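You operate a simulated robot arm through the tools that you are given. There is no shell and no other tool. Be economical: measure what you need, move in short steps, check, and stop when the job is done.

The job below is to be done with a simulated two-armed robot. You get a single attempt, and the scene is never put back.

JOB
Pick up the round brown leather case from the fourth shelf from the bottom of the oak bookcase with one hand, pass it to the other hand and put it on the top of the long bench. Put one of the grey shims from the top of the long bench on top of the orange stubby lens. Fetch the bit block marked "A" from the top of the long bench and set it on top of the orange taped lens. Put one of the fisheye lens from the top of the long bench on top of the white card box there. Put the lettered lens that says "T" from the top of the long bench on top of the banded silver tin there and the lettered lens labelled "C" on the top of the low wooden stand. Take the black extension ring and leave it on top of the box of wipes. Put the red extension ring on the high shelf of the camera table. Take the orange extension ring and put it on the teal mat on the grey drawer counter. Take the gold extension ring on the middle shelf of the grey drawer counter and put it away on the blue ring mat. Any order will do. Set down upright: round brown leather case, fisheye lens, lettered lens.

It is judged by the outcome, as a careful person would: the job done as asked, and still so three seconds after it is handed in. It fails if anything else is knocked over, pushed out of place, dropped, spilled or broken.

ROBOT AND FRAMES
Two 6-joint arms with two-finger grippers on one trunk, on a base that drives. Base frame: it is fixed to the floor where the robot stands at the start and does not move with it; the origin is under the middle of the robot, x ahead of it, y to its left, z up; the surface under the hand at the start is at about z = 800. Units: mm, degrees, N and s.
The left shoulder is at the start at [60, 143, 875], the right one opposite. With the tool pointing down near the work surface each hand reaches from about 320 to 720 mm from the robot's upright axis, wherever it stands, measured 20 degrees to its own side. Places, roughly: banded silver tin (9x9x3 cm) [-100, -2300, 800]; bit block [250, -1250, 750]; black extension ring [-1250, -1500, 750]; blue ring mat [-1400, -1200, 800]; box of wipes [-4250, -2500, 250]; fisheye lens [0, -1500, 750]; gold extension ring [-2250, -3000, 500]; grey shim [500, -250, 750]; high shelf of the camera table (15x94 cm) [-2240, -1340, 1260]; lettered lens [0, -2250, 750]; orange extension ring [-1500, -1250, 750]; orange stubby lens (6x6x5 cm) [400, -800, 800]; orange taped lens (6x6x6 cm) [200, -1500, 800]; red extension ring [-1250, -1500, 750]; round brown leather case (8x8x10 cm) [700, 0, 1300]; teal mat on the grey drawer counter (29x13 cm) [-2080, -3020, 840]; top of the long bench [300, -1300, 800]; top of the low wooden stand (20x22 cm) [-1560, 1860, 640]; white card box (9x9x11 cm) [100, -1000, 900]. Payload 2.45 kg a hand.
Tool frame (each hand has its own): the origin (TCP) lies between the finger pads and is the grasp point; the fingertips stand 26 mm ahead of it; z points along the fingers, y is the line along which they close. The gripper opens to 96 mm. The gripper's body begins 69 mm behind the TCP.
Orientation is told as [roll, pitch, yaw] about the base's x, y, z axes, in that order, counted from this pose: with the fingers straight down and closing along the base's y, the tool's x points along the base's -x, its y along +y and its z along -z.

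CONTROLS
- The arms move only by the tool arm_command. It takes "left_targets", "right_targets" or both (then of equal length, played together; a hand with none holds still); each is a list of rows, each a list of 6 numbers: the shift along the tool's x, y, z in mm, then the turn, a rotation vector about the tool's x, y, z in rad. In form: [[tx, ty, tz, rx, ry, rz], ...]. A call has 1 to 20 rows; each row shifts and turns the commanded pose from where the row before left it, along the tool's axes as they then stand. "left_grip" and "right_grip" are, for a hand that has rows, the opening, from 0 (shut) to 1 (fully open), set as the call begins (left out, the last holds). A row lasts 0.2 s, in which the tool goes at most 50 mm and 8.6 degrees; a call with a longer step from one row to the next is refused whole, and so is a gripper value outside its range. Where a pose cannot be reached the arm comes as near as it can. A force on the tool above 40 N (or 10 N above the force at the start of the call, whichever is more), or a blocked arm, ends the call early, and 0.2 s more pass. Each finger halts on what it meets, pressing with about 20 N; the grip force reading is that of the motor and also rises with nothing between the fingers. The clock runs only during rows and for 0.2 s after the last one: add rows that do not move to give the fingers time. The reply holds the time, the measured pose of the TCP, the force on the tool along the base axes, the opening and the grip force, in the units named above and with some noise, with the torque about the TCP (base axes, N m) and any sound that the robot's microphone picked up, and new pictures: "pictures" is both (left out), scene, wrist or none (wrist: the cameras of the hands that moved).
- Cameras (640 x 400 px; columns grow to the right, rows downward): "scene" is now at [107.7, -45.9, 1462.3]; the picture's right is [-0.70, -0.72, 0.00], its down [-0.63, 0.61, -0.49] and it looks along [0.35, -0.34, -0.87] (base axes); focal length 214 px, centre (320, 200). "left" rides on the left gripper at [82, -3, -98] in its tool frame; the picture's right is [0.04, 1.00, 0.00], its down [-0.73, 0.03, -0.68] and it looks along [-0.68, 0.03, 0.73] (tool axes); focal length 256 px, centre (320, 200). "right" rides on the right gripper at [82, 3, -98] in its tool frame; the picture's right is [-0.04, 1.00, 0.00], its down [-0.73, -0.03, -0.68] and it looks along [-0.68, -0.03, 0.73] (tool axes); focal length 256 px, centre (320, 200). There is no depth. A picture from a camera that has moved, and an enlarged one, comes with that camera's place and axes in the base frame and with its lens.
- lift_body(by): slides the trunk up (or, below 0, down) by that many mm; the arms and the scene camera ride with it, the base frame stays. It gives what a move gives, with no picture.
- base_move(legs): drives the robot by 1 to 6 legs, each [ahead, turn to the left] in mm and degrees, along the robot's own axes; the way and the turn of a leg run together, so that a leg with both is an arc; at most 1500 mm and 180 degrees a leg. The arms and the cameras ride along, it lands a little off, and it stops where it bumps. It gives what a move gives, and a new picture of the scene camera.
- aim_head(pan, tilt): turns the head with the scene camera to pan (to the left, within 86 degrees either way) and tilt (down, from -29 to 69), counted from straight ahead of the robot. It gives what a move gives, and a new picture of the scene camera.
- zoom(camera, box): a new picture of the part [left, top, right, bottom] of that camera's present view, enlarged. No time passes.
- hand_in(): hands the job in; it is judged then, once.

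Work in short steps. Places have to be worked out from the pictures, the camera data and where the tool is seen: move nearer, look again, correct. Check each grasp and each placing, and mend what went wrong. You have 535 turns and 360 pictures in all, those below and enlarged ones among them. Open the grippers and draw the arms clear of the work before you hand the job in, unless the task says otherwise; then end with one line.

The tools are called after "Call:" by a JSON object that holds its "api" and its "payload". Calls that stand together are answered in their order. arm_command: Moves the arms, as the interface text tells. Its arguments: {"type":"object","properties":{"left_targets":{"type":"array"},"left_grip":{"type":"number"},"right_targets":{"type":"array"},"right_grip":{"type":"number"},"pictures":{"type":"string","enum":["both","scene","wrist","none"]}},"required":[]} The other tools are called the same way: lift_body (by) slides the trunk up or down; base_move (legs) drives the base; aim_head (pan, tilt) turns the head that bears the scene camera; zoom (camera, box) takes an enlarged picture of a part of a camera's view; hand_in () hands the job in.

At the start:

```text
time_s: 0.0
left_eef_pos: [480.3, -66.5, 999.4]
left_ee_rot: [0.0, 0.0, 0.0]
left_ft_force: [0.5, 0.7, 0.4]
left_wrist_torque: [0.01, 0.01, 0.02]
left_grip_width: 95.8
left_gripper_force: 0.0
right_eef_pos: [325.6, -450.9, 998.9]
right_ee_rot: [0.0, 0.0, -0.1]
right_ft_force: [0.0, -0.9, 0.3]
right_wrist_torque: [0.04, -0.04, 0.01]
right_grip_width: 95.8
right_gripper_force: 0.0
trunk travel left (down, up): [-500.0, 90.0]
robot x, y, heading: [1.9, -3.8, 0.1]
head pan, tilt: [-44.1, 60.5]
```

scene: 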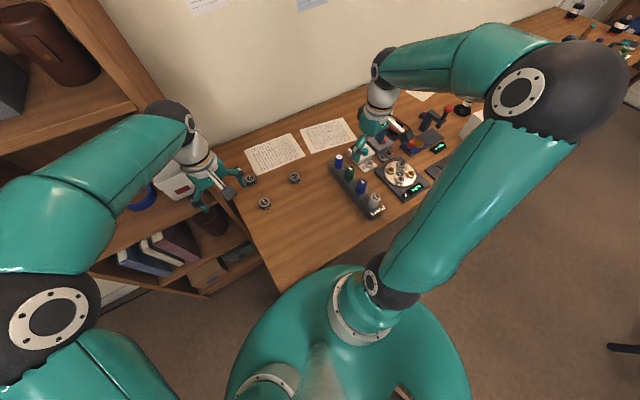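
right: 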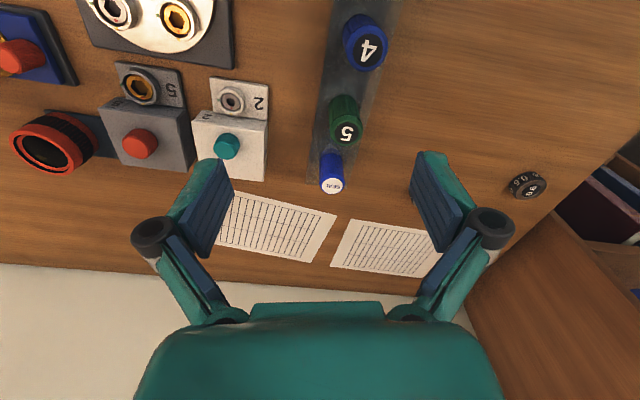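
left: 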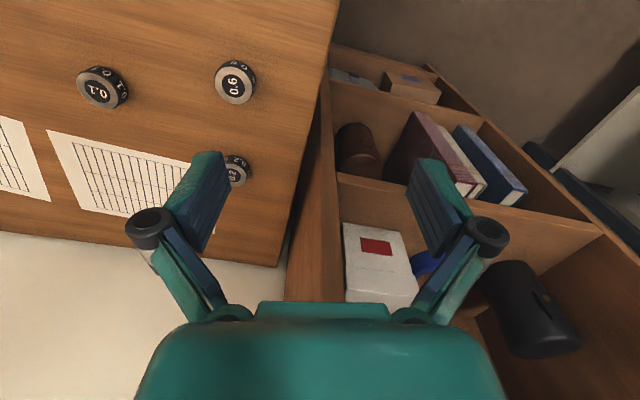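

I'll start by looking at the bookcase straight ahead with the head.

Call:
{"api": "aim_head", "payload": {"pan": 0, "tilt": 25}}

Call:
{"api": "aim_head", "payload": {"pan": -60, "tilt": 45}}

```text
time_s: 1.1
left_eef_pos: [479.6, -66.7, 999.8]
left_ee_rot: [0.0, 0.0, -0.1]
left_ft_force: [-0.5, 0.4, 0.4]
left_wrist_torque: [-0.04, 0.03, 0.0]
left_grip_width: 96.0
left_gripper_force: 0.1
right_eef_pos: [325.3, -451.1, 998.9]
right_ee_rot: [0.0, 0.1, -0.1]
right_ft_force: [-0.2, -0.6, -0.1]
right_wrist_torque: [0.0, 0.01, 0.01]
right_grip_width: 96.2
right_gripper_force: 0.1
trunk travel left (down, up): [-500.0, 90.0]
robot x, y, heading: [-1.9, 0.9, 0.0]
head pan, tilt: [0.0, 25.0]
camera scene: at [152.4, 0.0, 1512.9], right [0.0, -1.0, 0.0], down [-0.42, 0.0, -0.91], along [0.91, 0.0, -0.42], focal length 214 px, centre (320, 200)
```

scene: 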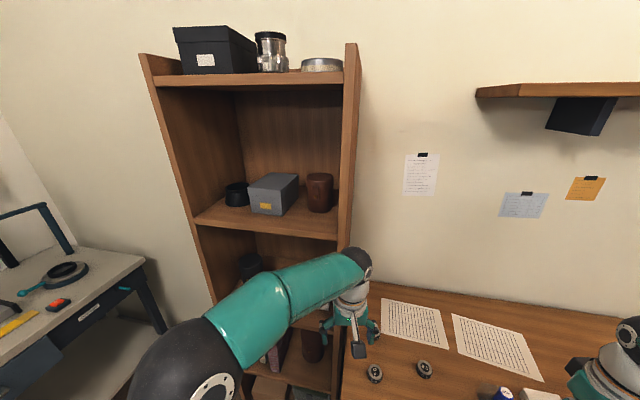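

```text
time_s: 2.4
left_eef_pos: [478.9, -66.1, 999.7]
left_ee_rot: [0.0, 0.0, -0.1]
left_ft_force: [0.3, 0.1, 0.0]
left_wrist_torque: [-0.01, 0.03, 0.0]
left_grip_width: 96.1
left_gripper_force: 0.0
right_eef_pos: [327.8, -450.9, 999.4]
right_ee_rot: [0.1, 0.1, -0.1]
right_ft_force: [-1.4, -0.9, 0.2]
right_wrist_torque: [0.01, -0.04, -0.01]
right_grip_width: 96.0
right_gripper_force: 0.1
trunk travel left (down, up): [-500.0, 90.0]
robot x, y, heading: [0.4, -0.9, 0.1]
head pan, tilt: [-60.0, 45.0]
camera scene: at [101.0, -70.4, 1482.4], right [-0.87, -0.5, 0.0], down [-0.35, 0.61, -0.71], along [0.35, -0.61, -0.71], focal length 214 px, centre (320, 200)
```

scene: 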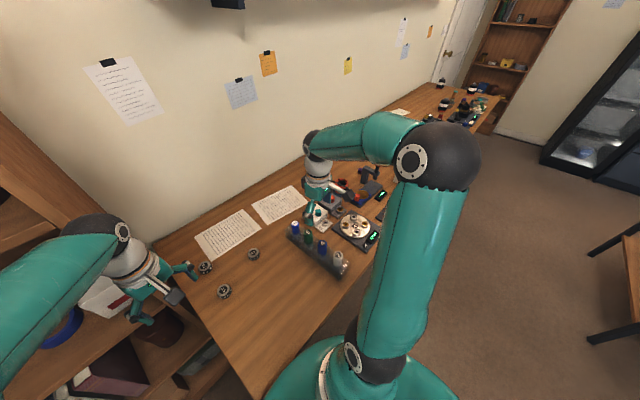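

The brown case is on the lit shelf beside a grey box; a similar item is on a lower shelf. I'll zoom at it after aiming back.

Call:
{"api": "aim_head", "payload": {"pan": 0, "tilt": 25}}

Call:
{"api": "zoom", "payload": {"camera": "scene", "box": [200, 130, 392, 250]}}

Call:
{"api": "zoom", "payload": {"camera": "scene", "box": [0, 180, 352, 400]}}

```text
time_s: 3.7
left_eef_pos: [479.3, -67.0, 1000.3]
left_ee_rot: [0.0, 0.0, -0.1]
left_ft_force: [0.3, -1.1, -0.6]
left_wrist_torque: [0.0, -0.01, -0.03]
left_grip_width: 96.1
left_gripper_force: 0.1
right_eef_pos: [326.4, -451.2, 1000.0]
right_ee_rot: [-0.1, 0.1, -0.1]
right_ft_force: [-0.1, -0.4, 0.1]
right_wrist_torque: [0.0, 0.03, 0.03]
right_grip_width: 96.2
right_gripper_force: 0.1
trunk travel left (down, up): [-500.0, 90.0]
robot x, y, heading: [1.7, -1.0, -0.1]
head pan, tilt: [0.0, 25.0]
camera scene: at [152.4, 0.0, 1512.9], right [0.0, -1.0, 0.0], down [-0.42, 0.0, -0.91], along [0.91, 0.0, -0.42], focal length 214 px, centre (320, 200)
```

scene: 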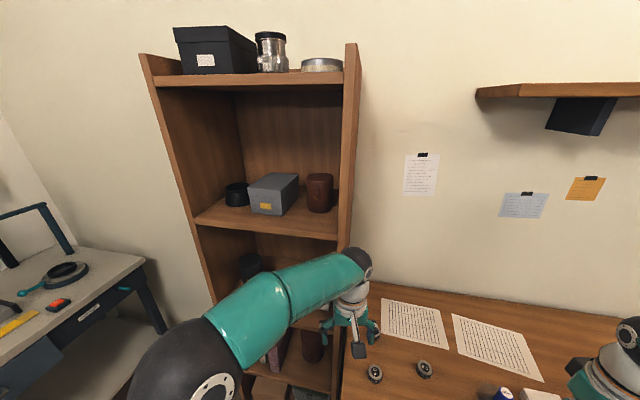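

```text
3.33 times, centred on (296, 190) of scene
camera zoom: at [152.4, 0.0, 1512.9], right [0.0, -1.0, 0.0], down [-0.42, 0.0, -0.91], along [0.91, 0.0, -0.42], focal length 715 px, centre (400, 233)
```

zoom: 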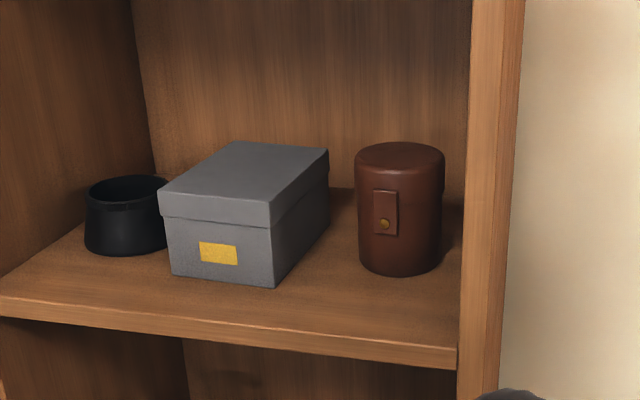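

```text
1.82 times, centred on (176, 290) of scene
camera zoom: at [152.4, 0.0, 1512.9], right [0.0, -1.0, 0.0], down [-0.42, 0.0, -0.91], along [0.91, 0.0, -0.42], focal length 390 px, centre (582, 36)
```

zoom: 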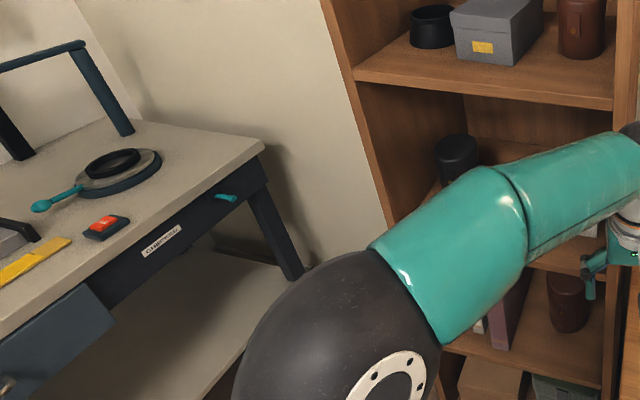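

The case stands at about (765, 0), z 1206–1306, near the right wall of the bookcase, and the bench and bookcase seem turned about −15°. I'll turn to face them squarely and raise the trunk.

Call:
{"api": "base_move", "payload": {"legs": [[0, -15]]}}

Call:
{"api": "lift_body", "payload": {"by": 88}}

```text
time_s: 5.1
left_eef_pos: [446.9, -187.8, 1000.0]
left_ee_rot: [0.0, 0.0, -15.1]
left_ft_force: [-0.2, -0.2, -0.3]
left_wrist_torque: [0.01, 0.01, -0.04]
left_grip_width: 96.2
left_gripper_force: 0.1
right_eef_pos: [198.6, -520.5, 998.6]
right_ee_rot: [0.0, 0.0, -15.1]
right_ft_force: [0.5, 0.6, -0.9]
right_wrist_torque: [-0.01, 0.0, -0.03]
right_grip_width: 96.2
right_gripper_force: 0.0
trunk travel left (down, up): [-500.0, 90.0]
robot x, y, heading: [0.4, 4.5, -15.0]
head pan, tilt: [0.0, 25.0]
camera scene: at [149.5, -30.1, 1513.0], right [-0.26, -0.97, 0.0], down [-0.41, 0.11, -0.91], along [0.88, -0.23, -0.42], focal length 214 px, centre (320, 200)
```

scene: 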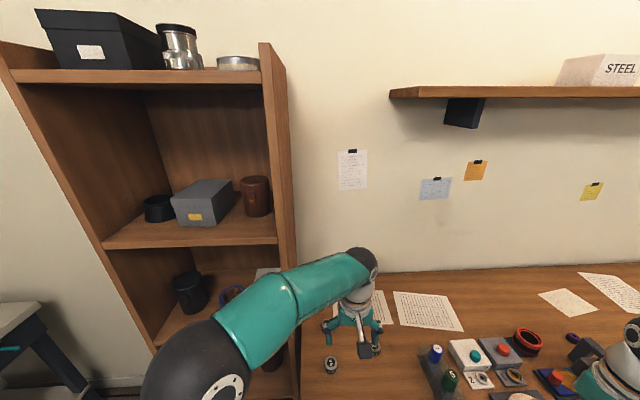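

```text
time_s: 6.3
left_eef_pos: [444.7, -189.1, 1088.3]
left_ee_rot: [0.0, 0.0, -15.0]
left_ft_force: [-0.1, -0.6, -0.2]
left_wrist_torque: [-0.04, 0.01, 0.02]
left_grip_width: 96.0
left_gripper_force: 0.2
right_eef_pos: [198.8, -520.0, 1087.8]
right_ee_rot: [0.0, -0.1, -15.2]
right_ft_force: [0.2, -0.6, -0.2]
right_wrist_torque: [0.01, -0.01, 0.0]
right_grip_width: 95.9
right_gripper_force: 0.1
trunk travel left (down, up): [-588.0, 2.0]
robot x, y, heading: [2.9, 11.5, -14.7]
head pan, tilt: [0.0, 25.0]
```

Facing square on. Now I move the left hand leftwards and up to be in front of the case, then pitch it about 57° forward.

Call:
{"api": "arm_command", "payload": {"left_targets": [[-5, 33, -25, 0, 0, 0], [-5, 33, -25, 0, 0, 0], [-5, 33, -25, 0, 0, 0], [-5, 33, -25, 0, 0, 0], [-5, 33, -25, 0, 0, 0], [-5, 33, -25, 0, 0, 0], [-5, 33, -25, 0, 0, 0], [-5, 33, -25, 0, 0, 0], [0, 0, 0, 0, -0.14, 0], [0, 0, 0, 0, -0.14, 0], [0, 0, 0, 0, -0.14, 0], [0, 0, 0, 0, -0.14, 0], [0, 0, 0, 0, -0.14, 0], [0, 0, 0, 0, -0.14, 0], [0, 0, 0, 0, -0.14, 0], [0, 0, 0, 0, 0, 0]], "left_grip": 1}}

```text
time_s: 9.7
left_eef_pos: [553.9, 56.1, 1288.2]
left_ee_rot: [-0.1, -56.2, -15.2]
left_ft_force: [-0.2, 0.0, 1.0]
left_wrist_torque: [0.03, 0.02, 0.01]
left_grip_width: 95.8
left_gripper_force: 0.0
right_eef_pos: [199.1, -520.2, 1088.0]
right_ee_rot: [-0.1, -0.1, -15.1]
right_ft_force: [0.1, 1.0, 0.6]
right_wrist_torque: [-0.01, 0.02, 0.0]
right_grip_width: 96.0
right_gripper_force: 0.1
trunk travel left (down, up): [-588.0, 2.0]
robot x, y, heading: [4.6, 11.3, -15.0]
head pan, tilt: [0.0, 25.0]
camera scene: at [149.7, -30.0, 1600.9], right [-0.26, -0.97, 0.0], down [-0.41, 0.11, -0.91], along [0.88, -0.23, -0.42], focal length 214 px, centre (320, 200)
camera left: at [430.9, 86.3, 1275.1], right [0.24, 0.97, -0.03], down [-0.14, 0.07, 0.99], along [0.96, -0.23, 0.16], focal length 256 px, centre (320, 200)
```

scene: 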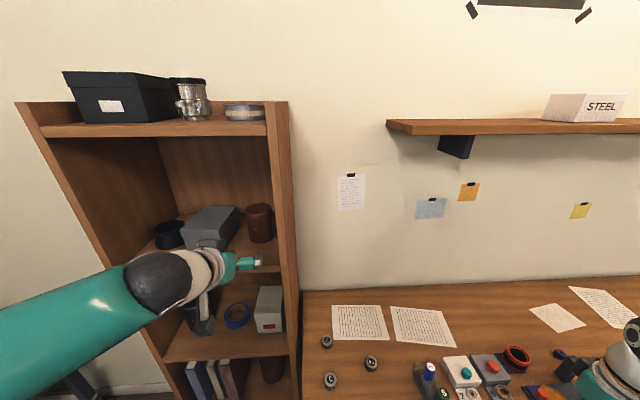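
left: 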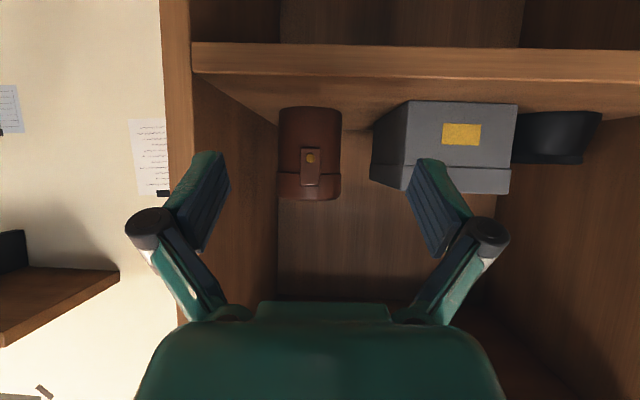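

Case centre worked out to about (748, −5), shelf z≈1212. I advance 100 mm, lower 39 mm and shift 9 mm right, then look again.

Call:
{"api": "arm_command", "payload": {"left_targets": [[-7.7, -2.9, 34.9, 0, 0, 0], [-7.7, -2.9, 34.9, 0, 0, 0], [-7.8, -2.8, 35, 0, 0, 0], [0, 0, 0, 0, 0, 0]], "pictures": "wrist"}}

```text
time_s: 10.7
left_eef_pos: [648.6, 20.9, 1249.7]
left_ee_rot: [0.0, -56.3, -15.0]
left_ft_force: [-0.5, -0.3, 0.7]
left_wrist_torque: [-0.03, 0.01, 0.01]
left_grip_width: 95.9
left_gripper_force: 0.0
right_eef_pos: [197.0, -519.0, 1087.6]
right_ee_rot: [0.1, 0.0, -15.2]
right_ft_force: [-0.5, -0.1, 0.1]
right_wrist_torque: [0.01, -0.02, 0.01]
right_grip_width: 96.2
right_gripper_force: 0.0
trunk travel left (down, up): [-588.0, 2.0]
robot x, y, heading: [2.0, 9.3, -14.9]
head pan, tilt: [0.0, 25.0]
camera left: at [524.4, 51.4, 1236.4], right [0.24, 0.97, -0.03], down [-0.14, 0.07, 0.99], along [0.96, -0.23, 0.16], focal length 256 px, centre (320, 200)
```

left: 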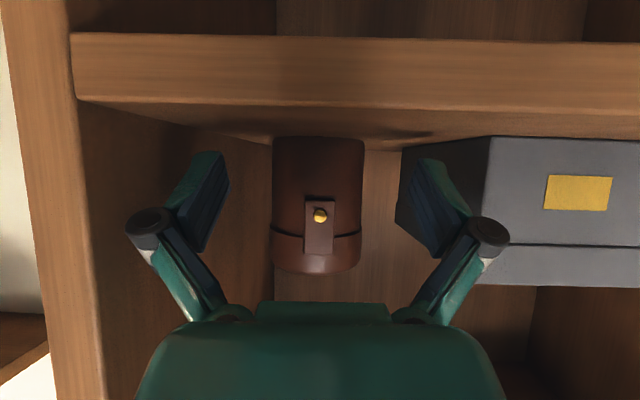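

Aligned laterally with good gaps both sides; the case centre is 95 mm ahead. I go forward level 95 mm.

Call:
{"api": "arm_command", "payload": {"left_targets": [[-17.6, 0.5, 26.3, 0, 0, 0], [-17.6, 0.5, 26.3, 0, 0, 0], [-17.6, 0, 26.3, 0, 0, 0], [0, 0, 0, 0, 0, 0]], "pictures": "wrist"}}

```text
time_s: 11.7
left_eef_pos: [740.4, -1.9, 1247.7]
left_ee_rot: [0.0, -56.0, -15.1]
left_ft_force: [-1.4, 1.1, 1.6]
left_wrist_torque: [0.09, 0.27, -0.06]
left_grip_width: 96.1
left_gripper_force: 0.1
right_eef_pos: [198.2, -520.7, 1087.9]
right_ee_rot: [-0.1, 0.0, -15.0]
right_ft_force: [-0.1, -0.6, -0.8]
right_wrist_torque: [-0.03, 0.02, -0.04]
right_grip_width: 95.9
right_gripper_force: 0.1
trunk travel left (down, up): [-588.0, 2.0]
robot x, y, heading: [-1.3, 10.6, -15.1]
head pan, tilt: [0.0, 25.0]
camera left: at [616.8, 27.1, 1236.5], right [0.24, 0.97, -0.03], down [-0.14, 0.07, 0.99], along [0.96, -0.23, 0.15], focal length 256 px, centre (320, 200)
```

left: 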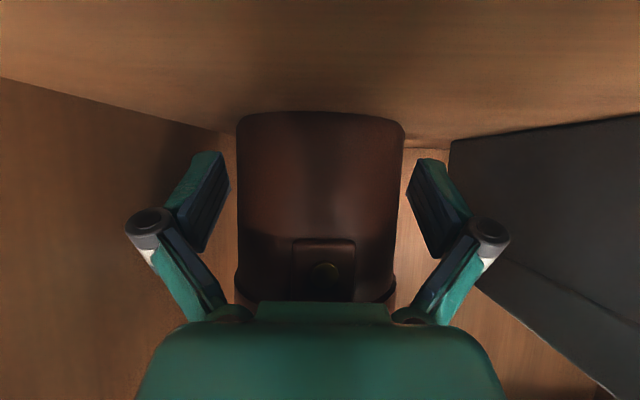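

The case sits centred between the fingers at TCP depth. I close the gripper.

Call:
{"api": "arm_command", "payload": {"left_targets": [[0, 0, 0, 0, 0, 0], [0, 0, 0, 0, 0, 0], [0, 0, 0, 0, 0, 0], [0, 0, 0, 0, 0, 0]], "left_grip": 0, "pictures": "none"}}

Call:
{"api": "arm_command", "payload": {"left_targets": [[-8.3, 0, -5.6, 0, 0, 0], [-8.3, 0, -5.6, 0, 0, 0], [0, 0, 0, 0, 0, 0]], "pictures": "wrist"}}

```text
time_s: 12.7
left_eef_pos: [740.3, -1.9, 1248.5]
left_ee_rot: [-0.2, -56.2, -15.2]
left_ft_force: [-0.6, 1.0, 2.4]
left_wrist_torque: [0.03, 0.0, 0.05]
left_grip_width: 75.7
left_gripper_force: 20.1
right_eef_pos: [197.2, -519.5, 1087.8]
right_ee_rot: [0.0, -0.1, -15.1]
right_ft_force: [0.3, -1.4, 0.5]
right_wrist_torque: [0.01, 0.0, 0.02]
right_grip_width: 95.9
right_gripper_force: 0.0
trunk travel left (down, up): [-588.0, 2.0]
robot x, y, heading: [2.0, 10.3, -15.0]
head pan, tilt: [0.0, 25.0]
```

```text
time_s: 13.5
left_eef_pos: [741.0, -2.8, 1267.5]
left_ee_rot: [-0.1, -56.1, -15.1]
left_ft_force: [-0.2, -0.5, -1.6]
left_wrist_torque: [-0.03, 0.0, 0.0]
left_grip_width: 75.6
left_gripper_force: 20.3
right_eef_pos: [198.7, -520.0, 1088.9]
right_ee_rot: [-0.1, -0.1, -15.1]
right_ft_force: [0.4, -0.4, 0.0]
right_wrist_torque: [0.02, 0.01, 0.02]
right_grip_width: 95.9
right_gripper_force: 0.0
trunk travel left (down, up): [-588.0, 2.0]
robot x, y, heading: [3.9, 10.1, -15.0]
head pan, tilt: [0.0, 25.0]
camera left: at [617.5, 27.2, 1255.9], right [0.24, 0.97, -0.03], down [-0.14, 0.07, 0.99], along [0.96, -0.23, 0.15], focal length 256 px, centre (320, 200)
```

left: 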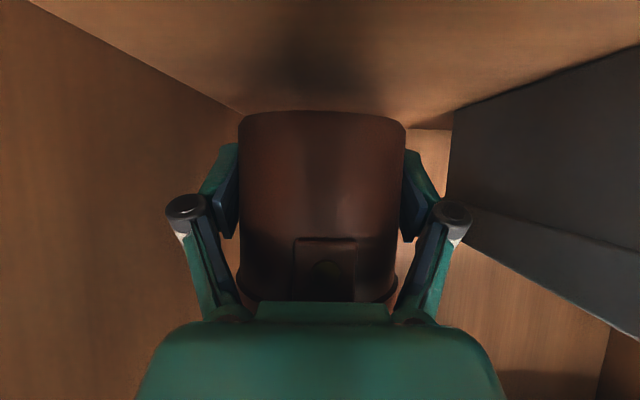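

Lifted clear of the shelf. I draw it straight out 300 mm.

Call:
{"api": "arm_command", "payload": {"left_targets": [[23.8, 0, -35.6, 0, 0, 0], [23.8, 0, -35.6, 0, 0, 0], [23.8, 0, -35.6, 0, 0, 0], [23.8, 0, -35.6, 0, 0, 0], [23.8, 0, -35.6, 0, 0, 0], [23.8, 0, -35.6, 0, 0, 0], [23.8, 0, -35.6, 0, 0, 0], [0, 0, 0, 0, 0, 0]], "pictures": "scene"}}

```text
time_s: 15.3
left_eef_pos: [451.5, 76.2, 1267.7]
left_ee_rot: [-0.1, -56.0, -15.1]
left_ft_force: [0.0, 0.0, -1.2]
left_wrist_torque: [-0.03, 0.03, 0.03]
left_grip_width: 75.5
left_gripper_force: 19.8
right_eef_pos: [199.0, -521.0, 1086.3]
right_ee_rot: [0.0, 0.1, -15.0]
right_ft_force: [-1.1, -0.4, -0.2]
right_wrist_torque: [-0.02, 0.0, 0.01]
right_grip_width: 95.9
right_gripper_force: 0.0
trunk travel left (down, up): [-588.0, 2.0]
robot x, y, heading: [1.0, 7.4, -14.8]
head pan, tilt: [0.0, 25.0]
camera scene: at [150.8, -30.6, 1600.8], right [-0.26, -0.97, 0.0], down [-0.41, 0.11, -0.91], along [0.87, -0.23, -0.42], focal length 214 px, centre (320, 200)
```

scene: 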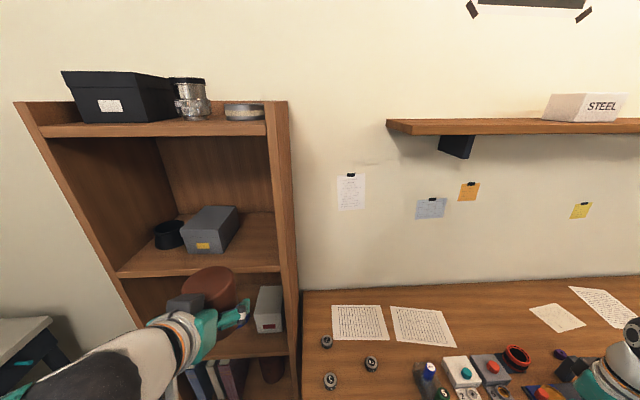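

Case held well. I swing it toward the middle and down a bit, with yaw −23°, for the handover.

Call:
{"api": "arm_command", "payload": {"left_targets": [[21.6, -32, 14.4, 0, 0, 0], [21.6, -32, 14.4, 0, 0, 0], [21.6, -32, 14.4, 0, 0, 0], [21.6, -32, 14.4, 0, 0, 0], [21.6, -32, 14.4, 0, 0, 0], [0, 0, 0, 0.083, 0, 0.0556], [0, 0, 0, 0.083, 0, 0.0556], [0, 0, 0, 0.083, 0, 0.0556], [0, 0, 0, 0.083, 0, 0.0556], [0, 0, 0, 0, 0, 0]], "pictures": "none"}}

Call:
{"api": "aim_head", "payload": {"pan": -5, "tilt": 50}}

```text
time_s: 17.5
left_eef_pos: [407.7, -78.7, 1138.7]
left_ee_rot: [-0.1, -56.1, -38.0]
left_ft_force: [-0.1, 0.5, -1.9]
left_wrist_torque: [-0.02, -0.01, 0.01]
left_grip_width: 75.5
left_gripper_force: 20.1
right_eef_pos: [199.2, -520.9, 1088.5]
right_ee_rot: [0.0, 0.0, -15.1]
right_ft_force: [0.1, -0.1, -0.5]
right_wrist_torque: [0.01, -0.02, 0.0]
right_grip_width: 95.9
right_gripper_force: 0.0
trunk travel left (down, up): [-588.0, 2.0]
robot x, y, heading: [1.4, 10.9, -14.9]
head pan, tilt: [0.0, 25.0]
```

```text
time_s: 18.4
left_eef_pos: [407.3, -77.1, 1138.5]
left_ee_rot: [-0.2, -56.1, -38.0]
left_ft_force: [1.3, 0.0, -1.9]
left_wrist_torque: [0.0, -0.02, 0.03]
left_grip_width: 75.7
left_gripper_force: 20.0
right_eef_pos: [197.8, -520.4, 1088.3]
right_ee_rot: [-0.1, 0.0, -15.1]
right_ft_force: [-0.4, 0.8, 0.4]
right_wrist_torque: [-0.01, -0.02, -0.02]
right_grip_width: 95.9
right_gripper_force: 0.0
trunk travel left (down, up): [-588.0, 2.0]
robot x, y, heading: [4.9, 9.5, -15.0]
head pan, tilt: [-5.0, 50.0]
camera scene: at [132.9, -32.3, 1563.5], right [-0.34, -0.94, 0.0], down [-0.72, 0.26, -0.64], along [0.6, -0.22, -0.77], focal length 214 px, centre (320, 200)
```

scene: 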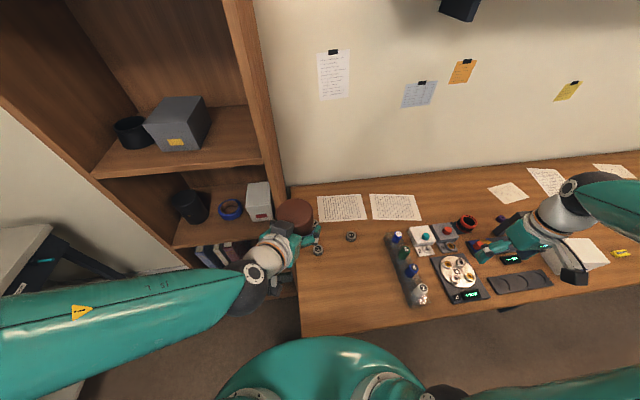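

I lower the left hand 150 mm, and bring the open right hand above the case (case centre ≈(408,−78)), matching yaw.

Call:
{"api": "arm_command", "payload": {"left_targets": [[31.2, 0, 20.8, 0, 0, 0], [31.2, 0, 20.8, 0, 0, 0], [31.2, 0, 20.8, 0, 0, 0], [31.2, 0, 20.8, 0, 0, 0], [0, 0, 0, 0, 0, 0]], "pictures": "none"}}

Call:
{"api": "arm_command", "payload": {"right_targets": [[0, 0, -36, 0, 0, 0], [0, 0, -36, 0, 0, 0], [0, 0, 0, 0, 0, 0.1], [0, 0, 0, 0, 0, 0.1], [0, 0, 0, 0, 0, 0.1], [0, 0, 0, 0, 0, 0.1], [0, 0, 0, 0, 0, 0]], "right_grip": 1, "pictures": "none"}}

```text
time_s: 19.6
left_eef_pos: [434.7, -103.6, 1002.1]
left_ee_rot: [-0.2, -56.2, -37.9]
left_ft_force: [0.0, 0.2, -2.2]
left_wrist_torque: [0.0, -0.02, -0.02]
left_grip_width: 75.7
left_gripper_force: 20.5
left hand out of reach, approached as far as the arm can: row 1, 2, 3, 4
right_eef_pos: [197.9, -519.7, 1088.4]
right_ee_rot: [0.0, 0.0, -15.0]
right_ft_force: [-0.7, 0.5, 0.6]
right_wrist_torque: [-0.03, -0.01, 0.0]
right_grip_width: 95.9
right_gripper_force: 0.1
trunk travel left (down, up): [-588.0, 2.0]
robot x, y, heading: [3.9, 12.1, -15.2]
head pan, tilt: [-5.0, 50.0]
```

```text
time_s: 21.2
left_eef_pos: [435.6, -105.0, 1001.3]
left_ee_rot: [-0.1, -56.1, -38.1]
left_ft_force: [-0.4, 0.0, -2.0]
left_wrist_torque: [0.0, -0.01, 0.03]
left_grip_width: 75.5
left_gripper_force: 20.5
right_eef_pos: [198.7, -522.1, 1160.5]
right_ee_rot: [0.0, 0.0, -38.0]
right_ft_force: [0.4, 0.0, 0.1]
right_wrist_torque: [0.01, 0.0, -0.01]
right_grip_width: 96.3
right_gripper_force: 0.0
trunk travel left (down, up): [-588.0, 2.0]
robot x, y, heading: [3.6, 7.4, -15.4]
head pan, tilt: [-5.0, 50.0]
```

I bring the right hand over the case at z 1160, clear above it.

Call:
{"api": "arm_command", "payload": {"right_targets": [[6.4, 43.2, 0, 0, 0, 0], [6.4, 43.2, 0, 0, 0, 0], [6.4, 43.2, 0, 0, 0, 0], [6.4, 43.2, 0, 0, 0, 0], [6.4, 43.2, 0, 0, 0, 0], [6.4, 43.2, 0, 0, 0, 0], [6.4, 43.2, 0, 0, 0, 0], [6.4, 43.2, 0, 0, 0, 0], [6.4, 43.2, 0, 0, 0, 0], [6.4, 43.2, 0, 0, 0, 0], [6.4, 43.2, 0, 0, 0, 0], [0, 0, 0, 0, 0, 0]]}}

```text
time_s: 23.8
left_eef_pos: [433.8, -105.4, 1002.1]
left_ee_rot: [0.1, -56.1, -38.0]
left_ft_force: [0.5, 0.3, -1.4]
left_wrist_torque: [-0.02, -0.03, 0.01]
left_grip_width: 75.7
left_gripper_force: 20.3
right_eef_pos: [434.3, -100.7, 1159.7]
right_ee_rot: [0.0, 0.0, -38.1]
right_ft_force: [0.2, -0.7, -0.3]
right_wrist_torque: [-0.01, -0.06, 0.0]
right_grip_width: 95.9
right_gripper_force: 0.1
trunk travel left (down, up): [-588.0, 2.0]
robot x, y, heading: [1.2, 10.5, -15.1]
head pan, tilt: [-5.0, 50.0]
camera scene: at [132.4, -33.2, 1563.5], right [-0.34, -0.94, 0.0], down [-0.72, 0.26, -0.64], along [0.6, -0.22, -0.77], focal length 214 px, centre (320, 200)
camera right: at [372.3, -49.5, 1259.7], right [0.65, 0.76, 0.0], down [0.56, -0.48, 0.68], along [0.52, -0.44, -0.73], focal length 256 px, centre (320, 200)
```

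scene: 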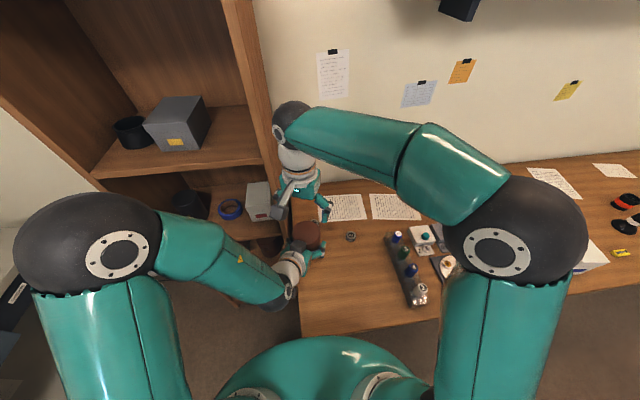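
right: 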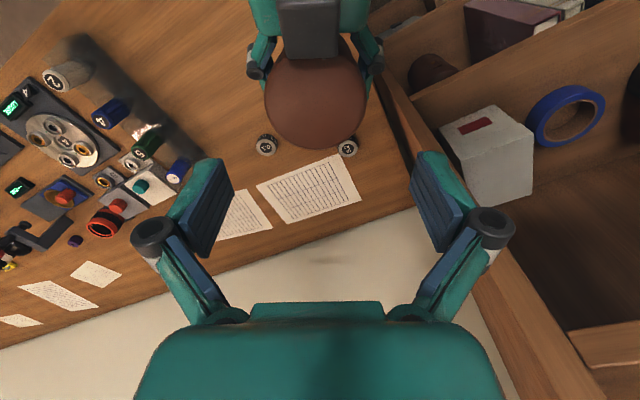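

Case top seen at about (428,−100,1065), right under the right hand. I descend 103 mm, watching forces.

Call:
{"api": "arm_command", "payload": {"right_targets": [[1, 0, 26, 0, 0, 0], [1, 0, 26, 0, 0, 0], [1, 0, 26, 0, 0, 0], [1, 0, 25, 0, 0, 0], [0, 0, 0, 0, 0, 0]], "pictures": "both"}}

```text
time_s: 25.0
left_eef_pos: [434.7, -104.2, 1001.8]
left_ee_rot: [-0.1, -56.1, -38.0]
left_ft_force: [-0.1, 0.3, -1.5]
left_wrist_torque: [-0.01, 0.01, 0.04]
left_grip_width: 75.4
left_gripper_force: 19.7
right_eef_pos: [432.6, -100.0, 1056.1]
right_ee_rot: [0.0, 0.0, -38.1]
right_ft_force: [-0.1, 0.1, 0.3]
right_wrist_torque: [-0.04, 0.03, -0.04]
right_grip_width: 95.9
right_gripper_force: 0.0
trunk travel left (down, up): [-588.0, 2.0]
robot x, y, heading: [2.7, 10.5, -14.9]
head pan, tilt: [-5.0, 50.0]
camera scene: at [133.0, -32.5, 1563.5], right [-0.34, -0.94, 0.0], down [-0.72, 0.26, -0.64], along [0.6, -0.22, -0.77], focal length 214 px, centre (320, 200)
camera right: at [369.9, -47.2, 1155.4], right [0.65, 0.76, 0.0], down [0.56, -0.48, 0.68], along [0.52, -0.44, -0.73], focal length 256 px, centre (320, 200)
```

scene: 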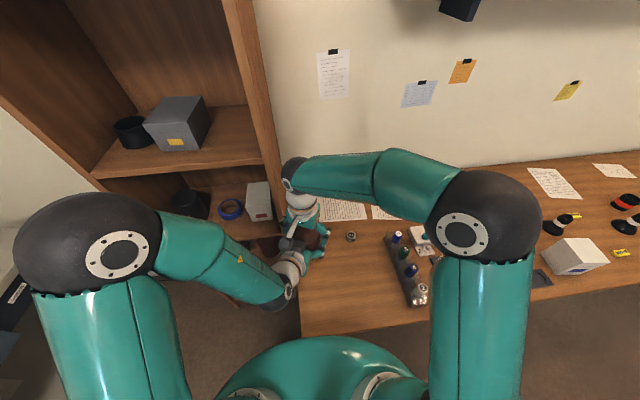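
right: 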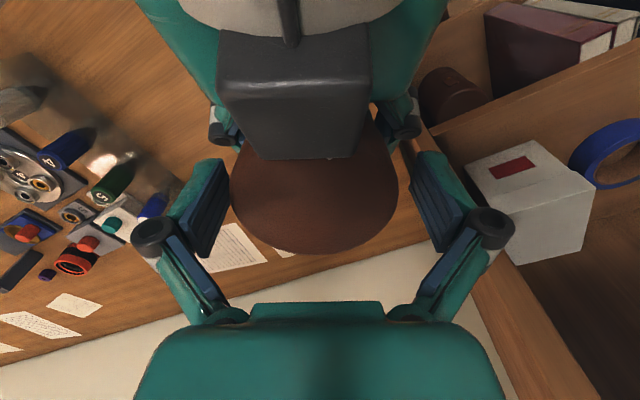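

The case lies between the right fingers. I close the right gripper.

Call:
{"api": "arm_command", "payload": {"right_targets": [[0, 0, 0, 0, 0, 0], [0, 0, 0, 0, 0, 0], [0, 0, 0, 0, 0, 0], [0, 0, 0, 0, 0, 0]], "right_grip": 0, "pictures": "none"}}

```text
time_s: 26.0
left_eef_pos: [435.0, -104.1, 1000.8]
left_ee_rot: [-0.3, -55.9, -37.5]
left_ft_force: [14.5, 15.5, -16.9]
left_wrist_torque: [-0.39, 0.22, 0.01]
left_grip_width: 75.2
left_gripper_force: 20.2
right_eef_pos: [432.2, -100.4, 1056.3]
right_ee_rot: [-0.4, 0.2, -38.1]
right_ft_force: [-14.0, -15.2, 15.2]
right_wrist_torque: [-0.53, 0.51, -0.12]
right_grip_width: 77.1
right_gripper_force: 19.6
trunk travel left (down, up): [-588.0, 2.0]
robot x, y, heading: [0.5, 10.6, -15.0]
head pan, tilt: [-5.0, 50.0]
```

Both hands hold it. I open the left hand and retreat it level backward.

Call:
{"api": "arm_command", "payload": {"left_targets": [[0, 0, 0, 0, 0, 0], [0, 0, 0, 0, 0, 0], [5.6, 0, -8.3, 0, 0, 0], [11.1, 0, -16.6, 0, 0, 0], [22.2, 0, -33.2, 0, 0, 0], [22.2, 0, -33.2, 0, 0, 0], [22.2, 0, -33.2, 0, 0, 0], [0, 0, 0, 0, 0, 0]], "left_grip": 1, "pictures": "scene"}}

```text
time_s: 27.8
left_eef_pos: [432.8, -106.6, 1002.3]
left_ee_rot: [-0.1, -56.1, -38.0]
left_ft_force: [-0.5, 1.1, -0.5]
left_wrist_torque: [0.0, 0.0, 0.01]
left_grip_width: 96.2
left_gripper_force: 0.1
left hand out of reach, approached as far as the arm can: row 3, 4, 5, 6, 7
right_eef_pos: [432.2, -99.2, 1055.8]
right_ee_rot: [0.0, 0.0, -38.0]
right_ft_force: [0.0, 0.5, 0.4]
right_wrist_torque: [0.0, 0.0, 0.01]
right_grip_width: 76.7
right_gripper_force: 19.9
trunk travel left (down, up): [-588.0, 2.0]
robot x, y, heading: [-1.1, 9.6, -14.8]
head pan, tilt: [-5.0, 50.0]
camera scene: at [133.3, -32.4, 1563.4], right [-0.34, -0.94, 0.0], down [-0.72, 0.26, -0.64], along [0.6, -0.22, -0.77], focal length 214 px, centre (320, 200)
```

scene: 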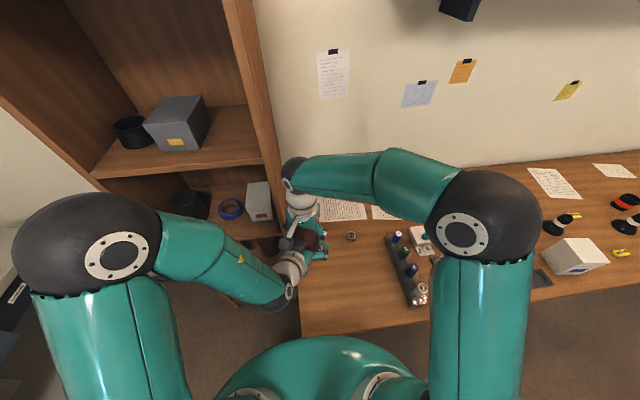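

The left can't back off at that posture, so instead I move the right hand with the case forward 120 mm out of the open left fingers.

Call:
{"api": "arm_command", "payload": {"right_targets": [[-20, 0, 0, 0, 0, 0], [-33, 0, 0, 0, 0, 0], [-33, 0, 0, 0, 0, 0], [-33, 0, 0, 0, 0, 0], [0, 0, 0, 0, 0, 0]], "pictures": "wrist"}}

```text
time_s: 29.0
left_eef_pos: [432.8, -105.5, 1001.7]
left_ee_rot: [-0.2, -56.1, -38.0]
left_ft_force: [-0.3, 0.5, -0.4]
left_wrist_torque: [0.0, -0.02, 0.01]
left_grip_width: 96.1
left_gripper_force: 0.1
right_eef_pos: [526.5, -173.2, 1056.4]
right_ee_rot: [0.0, 0.0, -38.0]
right_ft_force: [-0.3, 0.2, 0.5]
right_wrist_torque: [0.01, -0.01, -0.01]
right_grip_width: 76.7
right_gripper_force: 19.7
trunk travel left (down, up): [-588.0, 2.0]
robot x, y, heading: [1.2, 10.9, -15.2]
head pan, tilt: [-5.0, 50.0]
camera right: at [464.2, -121.0, 1154.9], right [0.65, 0.76, 0.0], down [0.56, -0.47, 0.68], along [0.52, -0.44, -0.73], focal length 256 px, centre (320, 200)
```

right: 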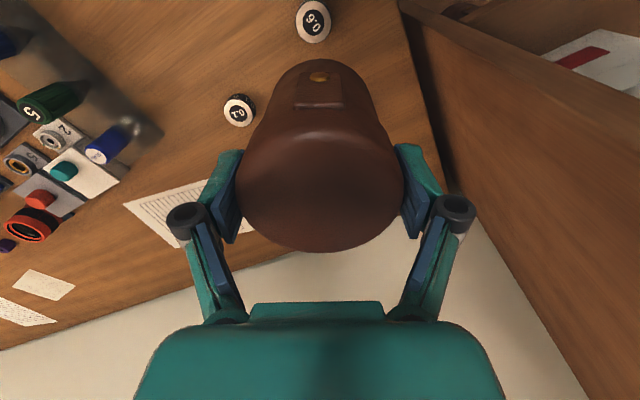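

Handover succeeded; right holds the case alone. I first move the left hand up and left out of the way.

Call:
{"api": "arm_command", "payload": {"left_targets": [[-20, 25, -14, 0, 0, 0], [-20, 25, -14, 0, 0, 0], [-20, 25, -14, 0, 0, 0], [-20, 25, -14, 0, 0, 0], [-20, 25, -14, 0, 0, 0], [0, 25, 0, 0, 0, 0], [0, 0, 0, 0, 0, 0]], "pictures": "none"}}

```text
time_s: 30.6
left_eef_pos: [521.0, -1.0, 1137.3]
left_ee_rot: [0.4, -55.7, -38.0]
left_ft_force: [-0.3, 0.4, -1.4]
left_wrist_torque: [0.03, -0.02, -0.02]
left_grip_width: 95.9
left_gripper_force: 0.1
left hand out of reach, approached as far as the arm can: row 5, 6
right_eef_pos: [527.6, -173.6, 1055.2]
right_ee_rot: [0.0, 0.0, -38.0]
right_ft_force: [-0.1, 0.4, -0.1]
right_wrist_torque: [0.02, -0.02, 0.02]
right_grip_width: 76.7
right_gripper_force: 20.0
trunk travel left (down, up): [-588.0, 2.0]
robot x, y, heading: [1.4, 8.1, -15.2]
head pan, tilt: [-5.0, 50.0]
```

Path clear. I carry the case to about (340,−210) and lower most of the way.

Call:
{"api": "arm_command", "payload": {"right_targets": [[25, -29, 0, 0, 0, 0], [25, -29, 0, 0, 0, 0], [25, -29, 0, 0, 0, 0], [25, -29, 0, 0, 0, 0], [25, -29, 0, 0, 0, 0], [0, 0, 36, 0, 0, 0], [0, 0, 36, 0, 0, 0], [0, 0, 36, 0, 0, 0], [0, 0, 32, 0, 0, 0], [0, 0, 0, 0, 0, 0]]}}

```text
time_s: 32.8
left_eef_pos: [520.6, 0.4, 1136.3]
left_ee_rot: [0.4, -55.7, -38.0]
left_ft_force: [-0.8, 0.1, 0.5]
left_wrist_torque: [-0.02, 0.01, 0.0]
left_grip_width: 96.1
left_gripper_force: 0.1
right_eef_pos: [338.0, -209.8, 915.7]
right_ee_rot: [0.0, 0.0, -38.0]
right_ft_force: [-1.1, 0.1, 0.1]
right_wrist_torque: [-0.03, -0.03, -0.04]
right_grip_width: 76.5
right_gripper_force: 20.0
trunk travel left (down, up): [-588.0, 2.0]
robot x, y, heading: [2.6, 11.6, -14.9]
head pan, tilt: [-5.0, 50.0]
camera scene: at [132.5, -32.0, 1563.5], right [-0.34, -0.94, 0.0], down [-0.72, 0.26, -0.64], along [0.6, -0.22, -0.77], focal length 214 px, centre (320, 200)
camera right: at [275.0, -157.7, 1014.5], right [0.65, 0.76, 0.0], down [0.56, -0.48, 0.68], along [0.52, -0.44, -0.73], focal length 256 px, centre (320, 200)
```

scene: 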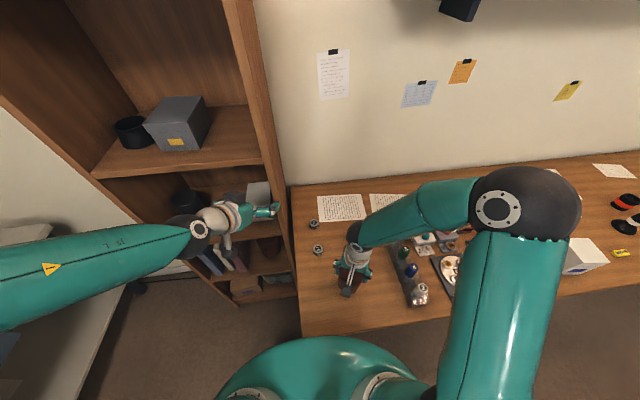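
right: 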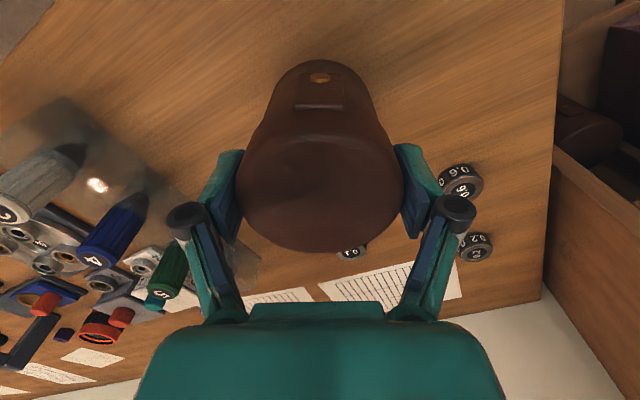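

Spot is free. I lower in small steps until contact.

Call:
{"api": "arm_command", "payload": {"right_targets": [[0, 0, 6, 0, 0, 0], [0, 0, 6, 0, 0, 0], [0, 0, 4, 0, 0, 0], [0, 0, 3, 0, 0, 0], [0, 0, 2, 0, 0, 0], [0, 0, 2, 0, 0, 0], [0, 0, 2, 0, 0, 0]], "pictures": "wrist"}}

```text
time_s: 34.4
left_eef_pos: [521.0, -0.7, 1136.5]
left_ee_rot: [0.4, -55.6, -38.0]
left_ft_force: [0.5, 0.1, -0.4]
left_wrist_torque: [0.02, -0.01, 0.03]
left_grip_width: 96.1
left_gripper_force: 0.1
right_eef_pos: [339.8, -209.9, 890.8]
right_ee_rot: [0.0, 0.0, -38.0]
right_ft_force: [-0.1, 0.5, -0.7]
right_wrist_torque: [-0.04, 0.01, -0.02]
right_grip_width: 76.8
right_gripper_force: 20.0
trunk travel left (down, up): [-588.0, 2.0]
robot x, y, heading: [1.7, 6.4, -15.1]
head pan, tilt: [-5.0, 50.0]
camera right: at [276.8, -158.6, 991.0], right [0.65, 0.76, 0.0], down [0.56, -0.48, 0.68], along [0.52, -0.44, -0.73], focal length 256 px, centre (320, 200)
```

right: 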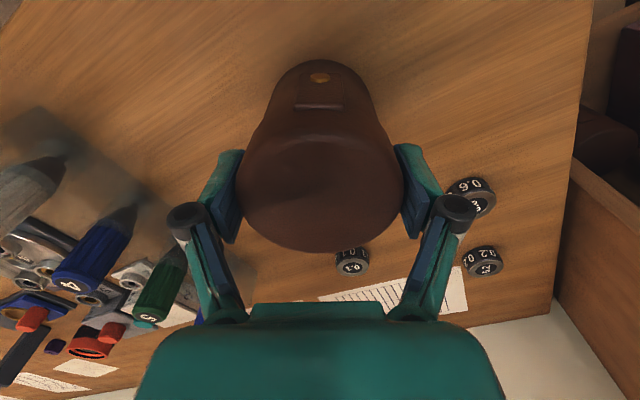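

Call:
{"api": "arm_command", "payload": {"right_targets": [[0, 0, 2, 0, 0, 0], [0, 0, 2, 0, 0, 0], [0, 0, 2, 0, 0, 0], [0, 0, 2, 0, 0, 0], [0, 0, 2, 0, 0, 0], [0, 0, 2, 0, 0, 0], [0, 0, 2, 0, 0, 0], [0, 0, 2, 0, 0, 0]], "pictures": "none"}}

```text
time_s: 36.2
left_eef_pos: [520.2, 0.1, 1138.5]
left_ee_rot: [0.4, -55.9, -38.0]
left_ft_force: [0.1, 0.8, -0.6]
left_wrist_torque: [-0.04, -0.02, -0.02]
left_grip_width: 96.0
left_gripper_force: 0.0
right_eef_pos: [337.6, -210.0, 876.1]
right_ee_rot: [0.0, -0.1, -38.1]
right_ft_force: [0.1, -2.0, 20.3]
right_wrist_torque: [-0.03, 0.03, 0.02]
right_grip_width: 77.4
right_gripper_force: 20.3
trunk travel left (down, up): [-588.0, 2.0]
robot x, y, heading: [3.7, 8.6, -15.1]
head pan, tilt: [-5.0, 50.0]
```

Contact (20 N). I ease 1 mm, open, and rise.

Call:
{"api": "arm_command", "payload": {"right_targets": [[0, 0, -1.5, 0, 0, 0], [0, 0, 0, 0, 0, 0]], "pictures": "none"}}

Call:
{"api": "arm_command", "payload": {"right_targets": [[0, 0, 0, 0, 0, 0], [0, 0, 0, 0, 0, 0], [0, 0, -15, 0, 0, 0], [0, 0, -30, 0, 0, 0], [0, 0, -30, 0, 0, 0], [0, 0, -30, 0, 0, 0], [0, 0, 0, 0, 0, 0]], "right_grip": 1}}

```text
time_s: 36.8
left_eef_pos: [520.4, 0.3, 1135.7]
left_ee_rot: [0.4, -55.7, -38.0]
left_ft_force: [-0.5, -0.2, -0.7]
left_wrist_torque: [-0.02, 0.0, -0.02]
left_grip_width: 96.1
left_gripper_force: 0.1
right_eef_pos: [337.5, -210.9, 875.6]
right_ee_rot: [-0.1, 0.1, -38.0]
right_ft_force: [0.9, -0.4, 0.0]
right_wrist_torque: [0.02, -0.02, -0.02]
right_grip_width: 76.8
right_gripper_force: 19.2
trunk travel left (down, up): [-588.0, 2.0]
robot x, y, heading: [2.8, 10.0, -15.0]
head pan, tilt: [-5.0, 50.0]
```

```text
time_s: 38.4
left_eef_pos: [521.0, -0.9, 1135.7]
left_ee_rot: [0.4, -55.7, -37.9]
left_ft_force: [-0.5, 0.2, 0.0]
left_wrist_torque: [-0.01, 0.02, 0.02]
left_grip_width: 96.0
left_gripper_force: 0.1
right_eef_pos: [338.7, -213.4, 981.7]
right_ee_rot: [0.0, 0.1, -38.0]
right_ft_force: [0.6, -0.4, -0.4]
right_wrist_torque: [0.0, -0.02, 0.01]
right_grip_width: 96.2
right_gripper_force: 0.0
trunk travel left (down, up): [-588.0, 2.0]
robot x, y, heading: [5.0, 9.2, -15.1]
head pan, tilt: [-5.0, 50.0]
camera scene: at [133.7, -32.5, 1563.4], right [-0.34, -0.94, 0.0], down [-0.72, 0.26, -0.64], along [0.6, -0.22, -0.77], focal length 214 px, centre (320, 200)
camera right: at [275.4, -160.0, 1081.8], right [0.65, 0.76, 0.0], down [0.56, -0.47, 0.68], along [0.52, -0.44, -0.73], focal length 256 px, centre (320, 200)
```

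scene: 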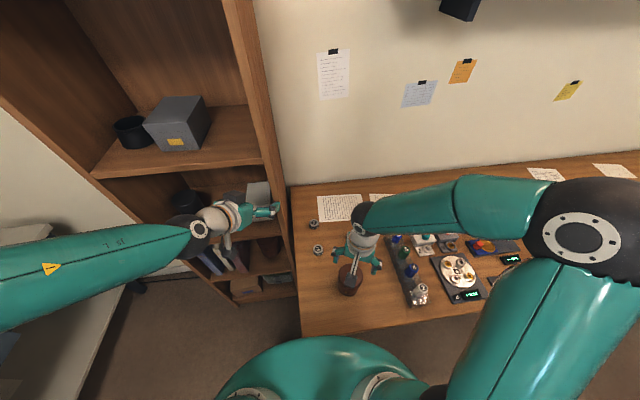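
right: 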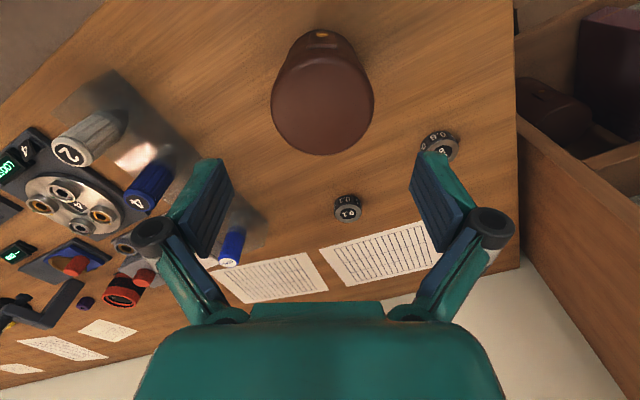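

The case stands upright. The bench top seems to be at z≈782. Now I bring the right hand over the "0.1" shim near (518,−315).

Call:
{"api": "arm_command", "payload": {"right_targets": [[-40.8, 6, 0, 0, 0, 0], [-40.8, 6, 0, 0, 0, 0], [-40.8, 6, 0, 0, 0, 0], [-40.8, 6, 0, 0, 0, 0], [-40.8, 6, 0, 0, 0, 0], [0, 0, 20, 0, 0, -0.1], [0, 0, 20, 0, 0, -0.1], [0, 0, 20, 0, 0, -0.1], [0, 0, 20, 0, 0, -0.1], [0, 0, 0, 0, 0, 0]], "pictures": "wrist"}}

```text
time_s: 40.6
left_eef_pos: [520.3, -0.7, 1136.3]
left_ee_rot: [0.4, -55.7, -38.0]
left_ft_force: [-0.2, -0.3, -0.2]
left_wrist_torque: [0.01, 0.0, 0.0]
left_grip_width: 95.7
left_gripper_force: 0.1
right_eef_pos: [518.1, -312.9, 900.3]
right_ee_rot: [0.0, 0.0, -15.0]
right_ft_force: [0.2, -0.5, 0.6]
right_wrist_torque: [0.0, 0.01, 0.01]
right_grip_width: 96.0
right_gripper_force: 0.1
trunk travel left (down, up): [-588.0, 2.0]
robot x, y, heading: [7.5, 11.0, -15.2]
head pan, tilt: [-5.0, 50.0]
camera right: at [440.5, -289.1, 1000.0], right [0.3, 0.95, 0.0], down [0.7, -0.22, 0.68], along [0.65, -0.2, -0.73], focal length 256 px, centre (320, 200)
```

right: 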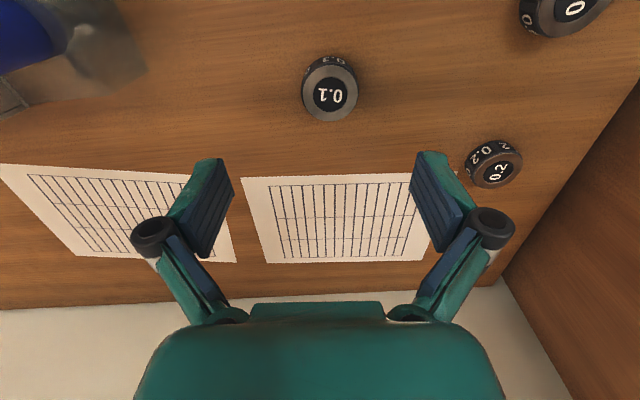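

Shim "0.1" top at about (515,−303), Ø≈44 mm. I centre over it and descend to TCP z≈812.

Call:
{"api": "arm_command", "payload": {"right_targets": [[5.3, 8.3, 20, 0, 0, 0], [0, 0, 30, 0, 0, 0], [0, 0, 25, 0, 0, 0], [0, 0, 11, 0, 0, 0], [0, 0, 0, 0, 0, 0]], "pictures": "wrist"}}

```text
time_s: 41.8
left_eef_pos: [520.9, -0.3, 1136.7]
left_ee_rot: [0.4, -55.8, -37.9]
left_ft_force: [-0.3, -0.2, -1.2]
left_wrist_torque: [-0.01, -0.01, 0.0]
left_grip_width: 95.7
left_gripper_force: 0.1
right_eef_pos: [514.2, -303.2, 815.9]
right_ee_rot: [0.0, 0.1, -15.1]
right_ft_force: [0.0, -0.9, 0.5]
right_wrist_torque: [-0.03, 0.0, 0.01]
right_grip_width: 96.1
right_gripper_force: 0.0
trunk travel left (down, up): [-588.0, 2.0]
robot x, y, heading: [3.8, 7.6, -14.9]
head pan, tilt: [-5.0, 50.0]
camera right: at [435.4, -279.7, 915.5], right [0.3, 0.95, 0.0], down [0.7, -0.22, 0.68], along [0.65, -0.2, -0.73], focal length 256 px, centre (320, 200)
```

right: 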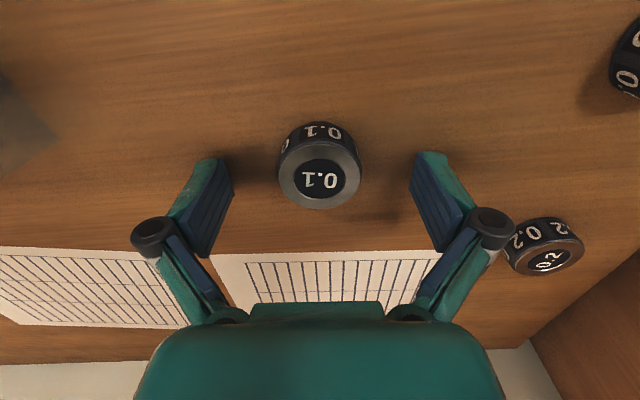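

Shim is between the fingers. I lower a few millimetres more with contact watch.

Call:
{"api": "arm_command", "payload": {"right_targets": [[-3, 0, 3, 0, 0, 0], [0, 0, 2, 0, 0, 0], [0, 0, 1.5, 0, 0, 0], [0, 0, 0, 0, 0, 0]], "pictures": "none"}}

Call:
{"api": "arm_command", "payload": {"right_targets": [[0, 0, 0, 0, 0, 0], [0, 0, 0, 0, 0, 0], [0, 0, 0, 0, 0, 0], [0, 0, 0, 0, 0, 0], [0, 0, 0, 0, 0, 0]], "pictures": "wrist", "right_grip": 0}}

```text
time_s: 42.8
left_eef_pos: [519.2, -0.2, 1137.5]
left_ee_rot: [0.3, -55.8, -38.0]
left_ft_force: [0.5, -0.7, 0.1]
left_wrist_torque: [0.0, -0.02, 0.0]
left_grip_width: 95.8
left_gripper_force: 0.0
right_eef_pos: [516.6, -303.7, 810.5]
right_ee_rot: [0.0, 0.0, -15.1]
right_ft_force: [-2.9, 0.9, 9.4]
right_wrist_torque: [0.05, 0.06, 0.03]
right_grip_width: 95.9
right_gripper_force: 0.1
trunk travel left (down, up): [-588.0, 2.0]
robot x, y, heading: [-0.6, 6.2, -15.1]
head pan, tilt: [-5.0, 50.0]
```

```text
time_s: 43.4
left_eef_pos: [515.1, 3.1, 1140.3]
left_ee_rot: [0.5, -56.0, -38.0]
left_ft_force: [-0.5, 0.3, 0.4]
left_wrist_torque: [0.03, -0.01, 0.02]
left_grip_width: 96.0
left_gripper_force: 0.1
right_eef_pos: [521.7, -301.4, 825.1]
right_ee_rot: [0.0, -1.6, -15.3]
right_ft_force: [-0.1, 2.7, 16.4]
right_wrist_torque: [-0.26, 0.07, -0.04]
right_grip_width: 46.5
right_gripper_force: 27.5
trunk travel left (down, up): [-588.0, 2.0]
robot x, y, heading: [1.2, 12.8, -15.2]
head pan, tilt: [-5.0, 50.0]
stopped in row 2 (right hand): the force on the tool passed its limit at 44 N (the readings are from after the stop); the commanded pose is now the measured one
camera right: at [441.4, -277.8, 922.2], right [0.3, 0.95, 0.0], down [0.68, -0.22, 0.7], along [0.67, -0.21, -0.72], focal length 256 px, centre (320, 200)
```

right: 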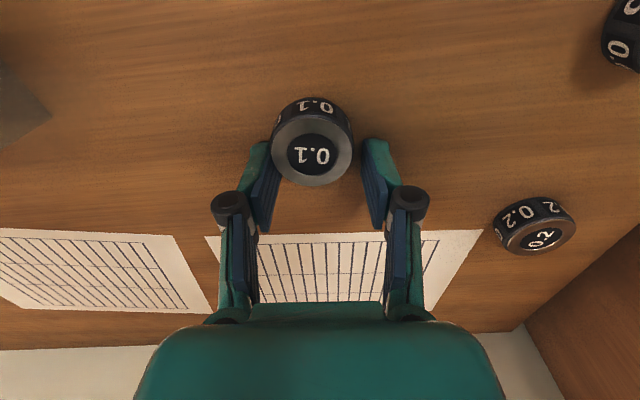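

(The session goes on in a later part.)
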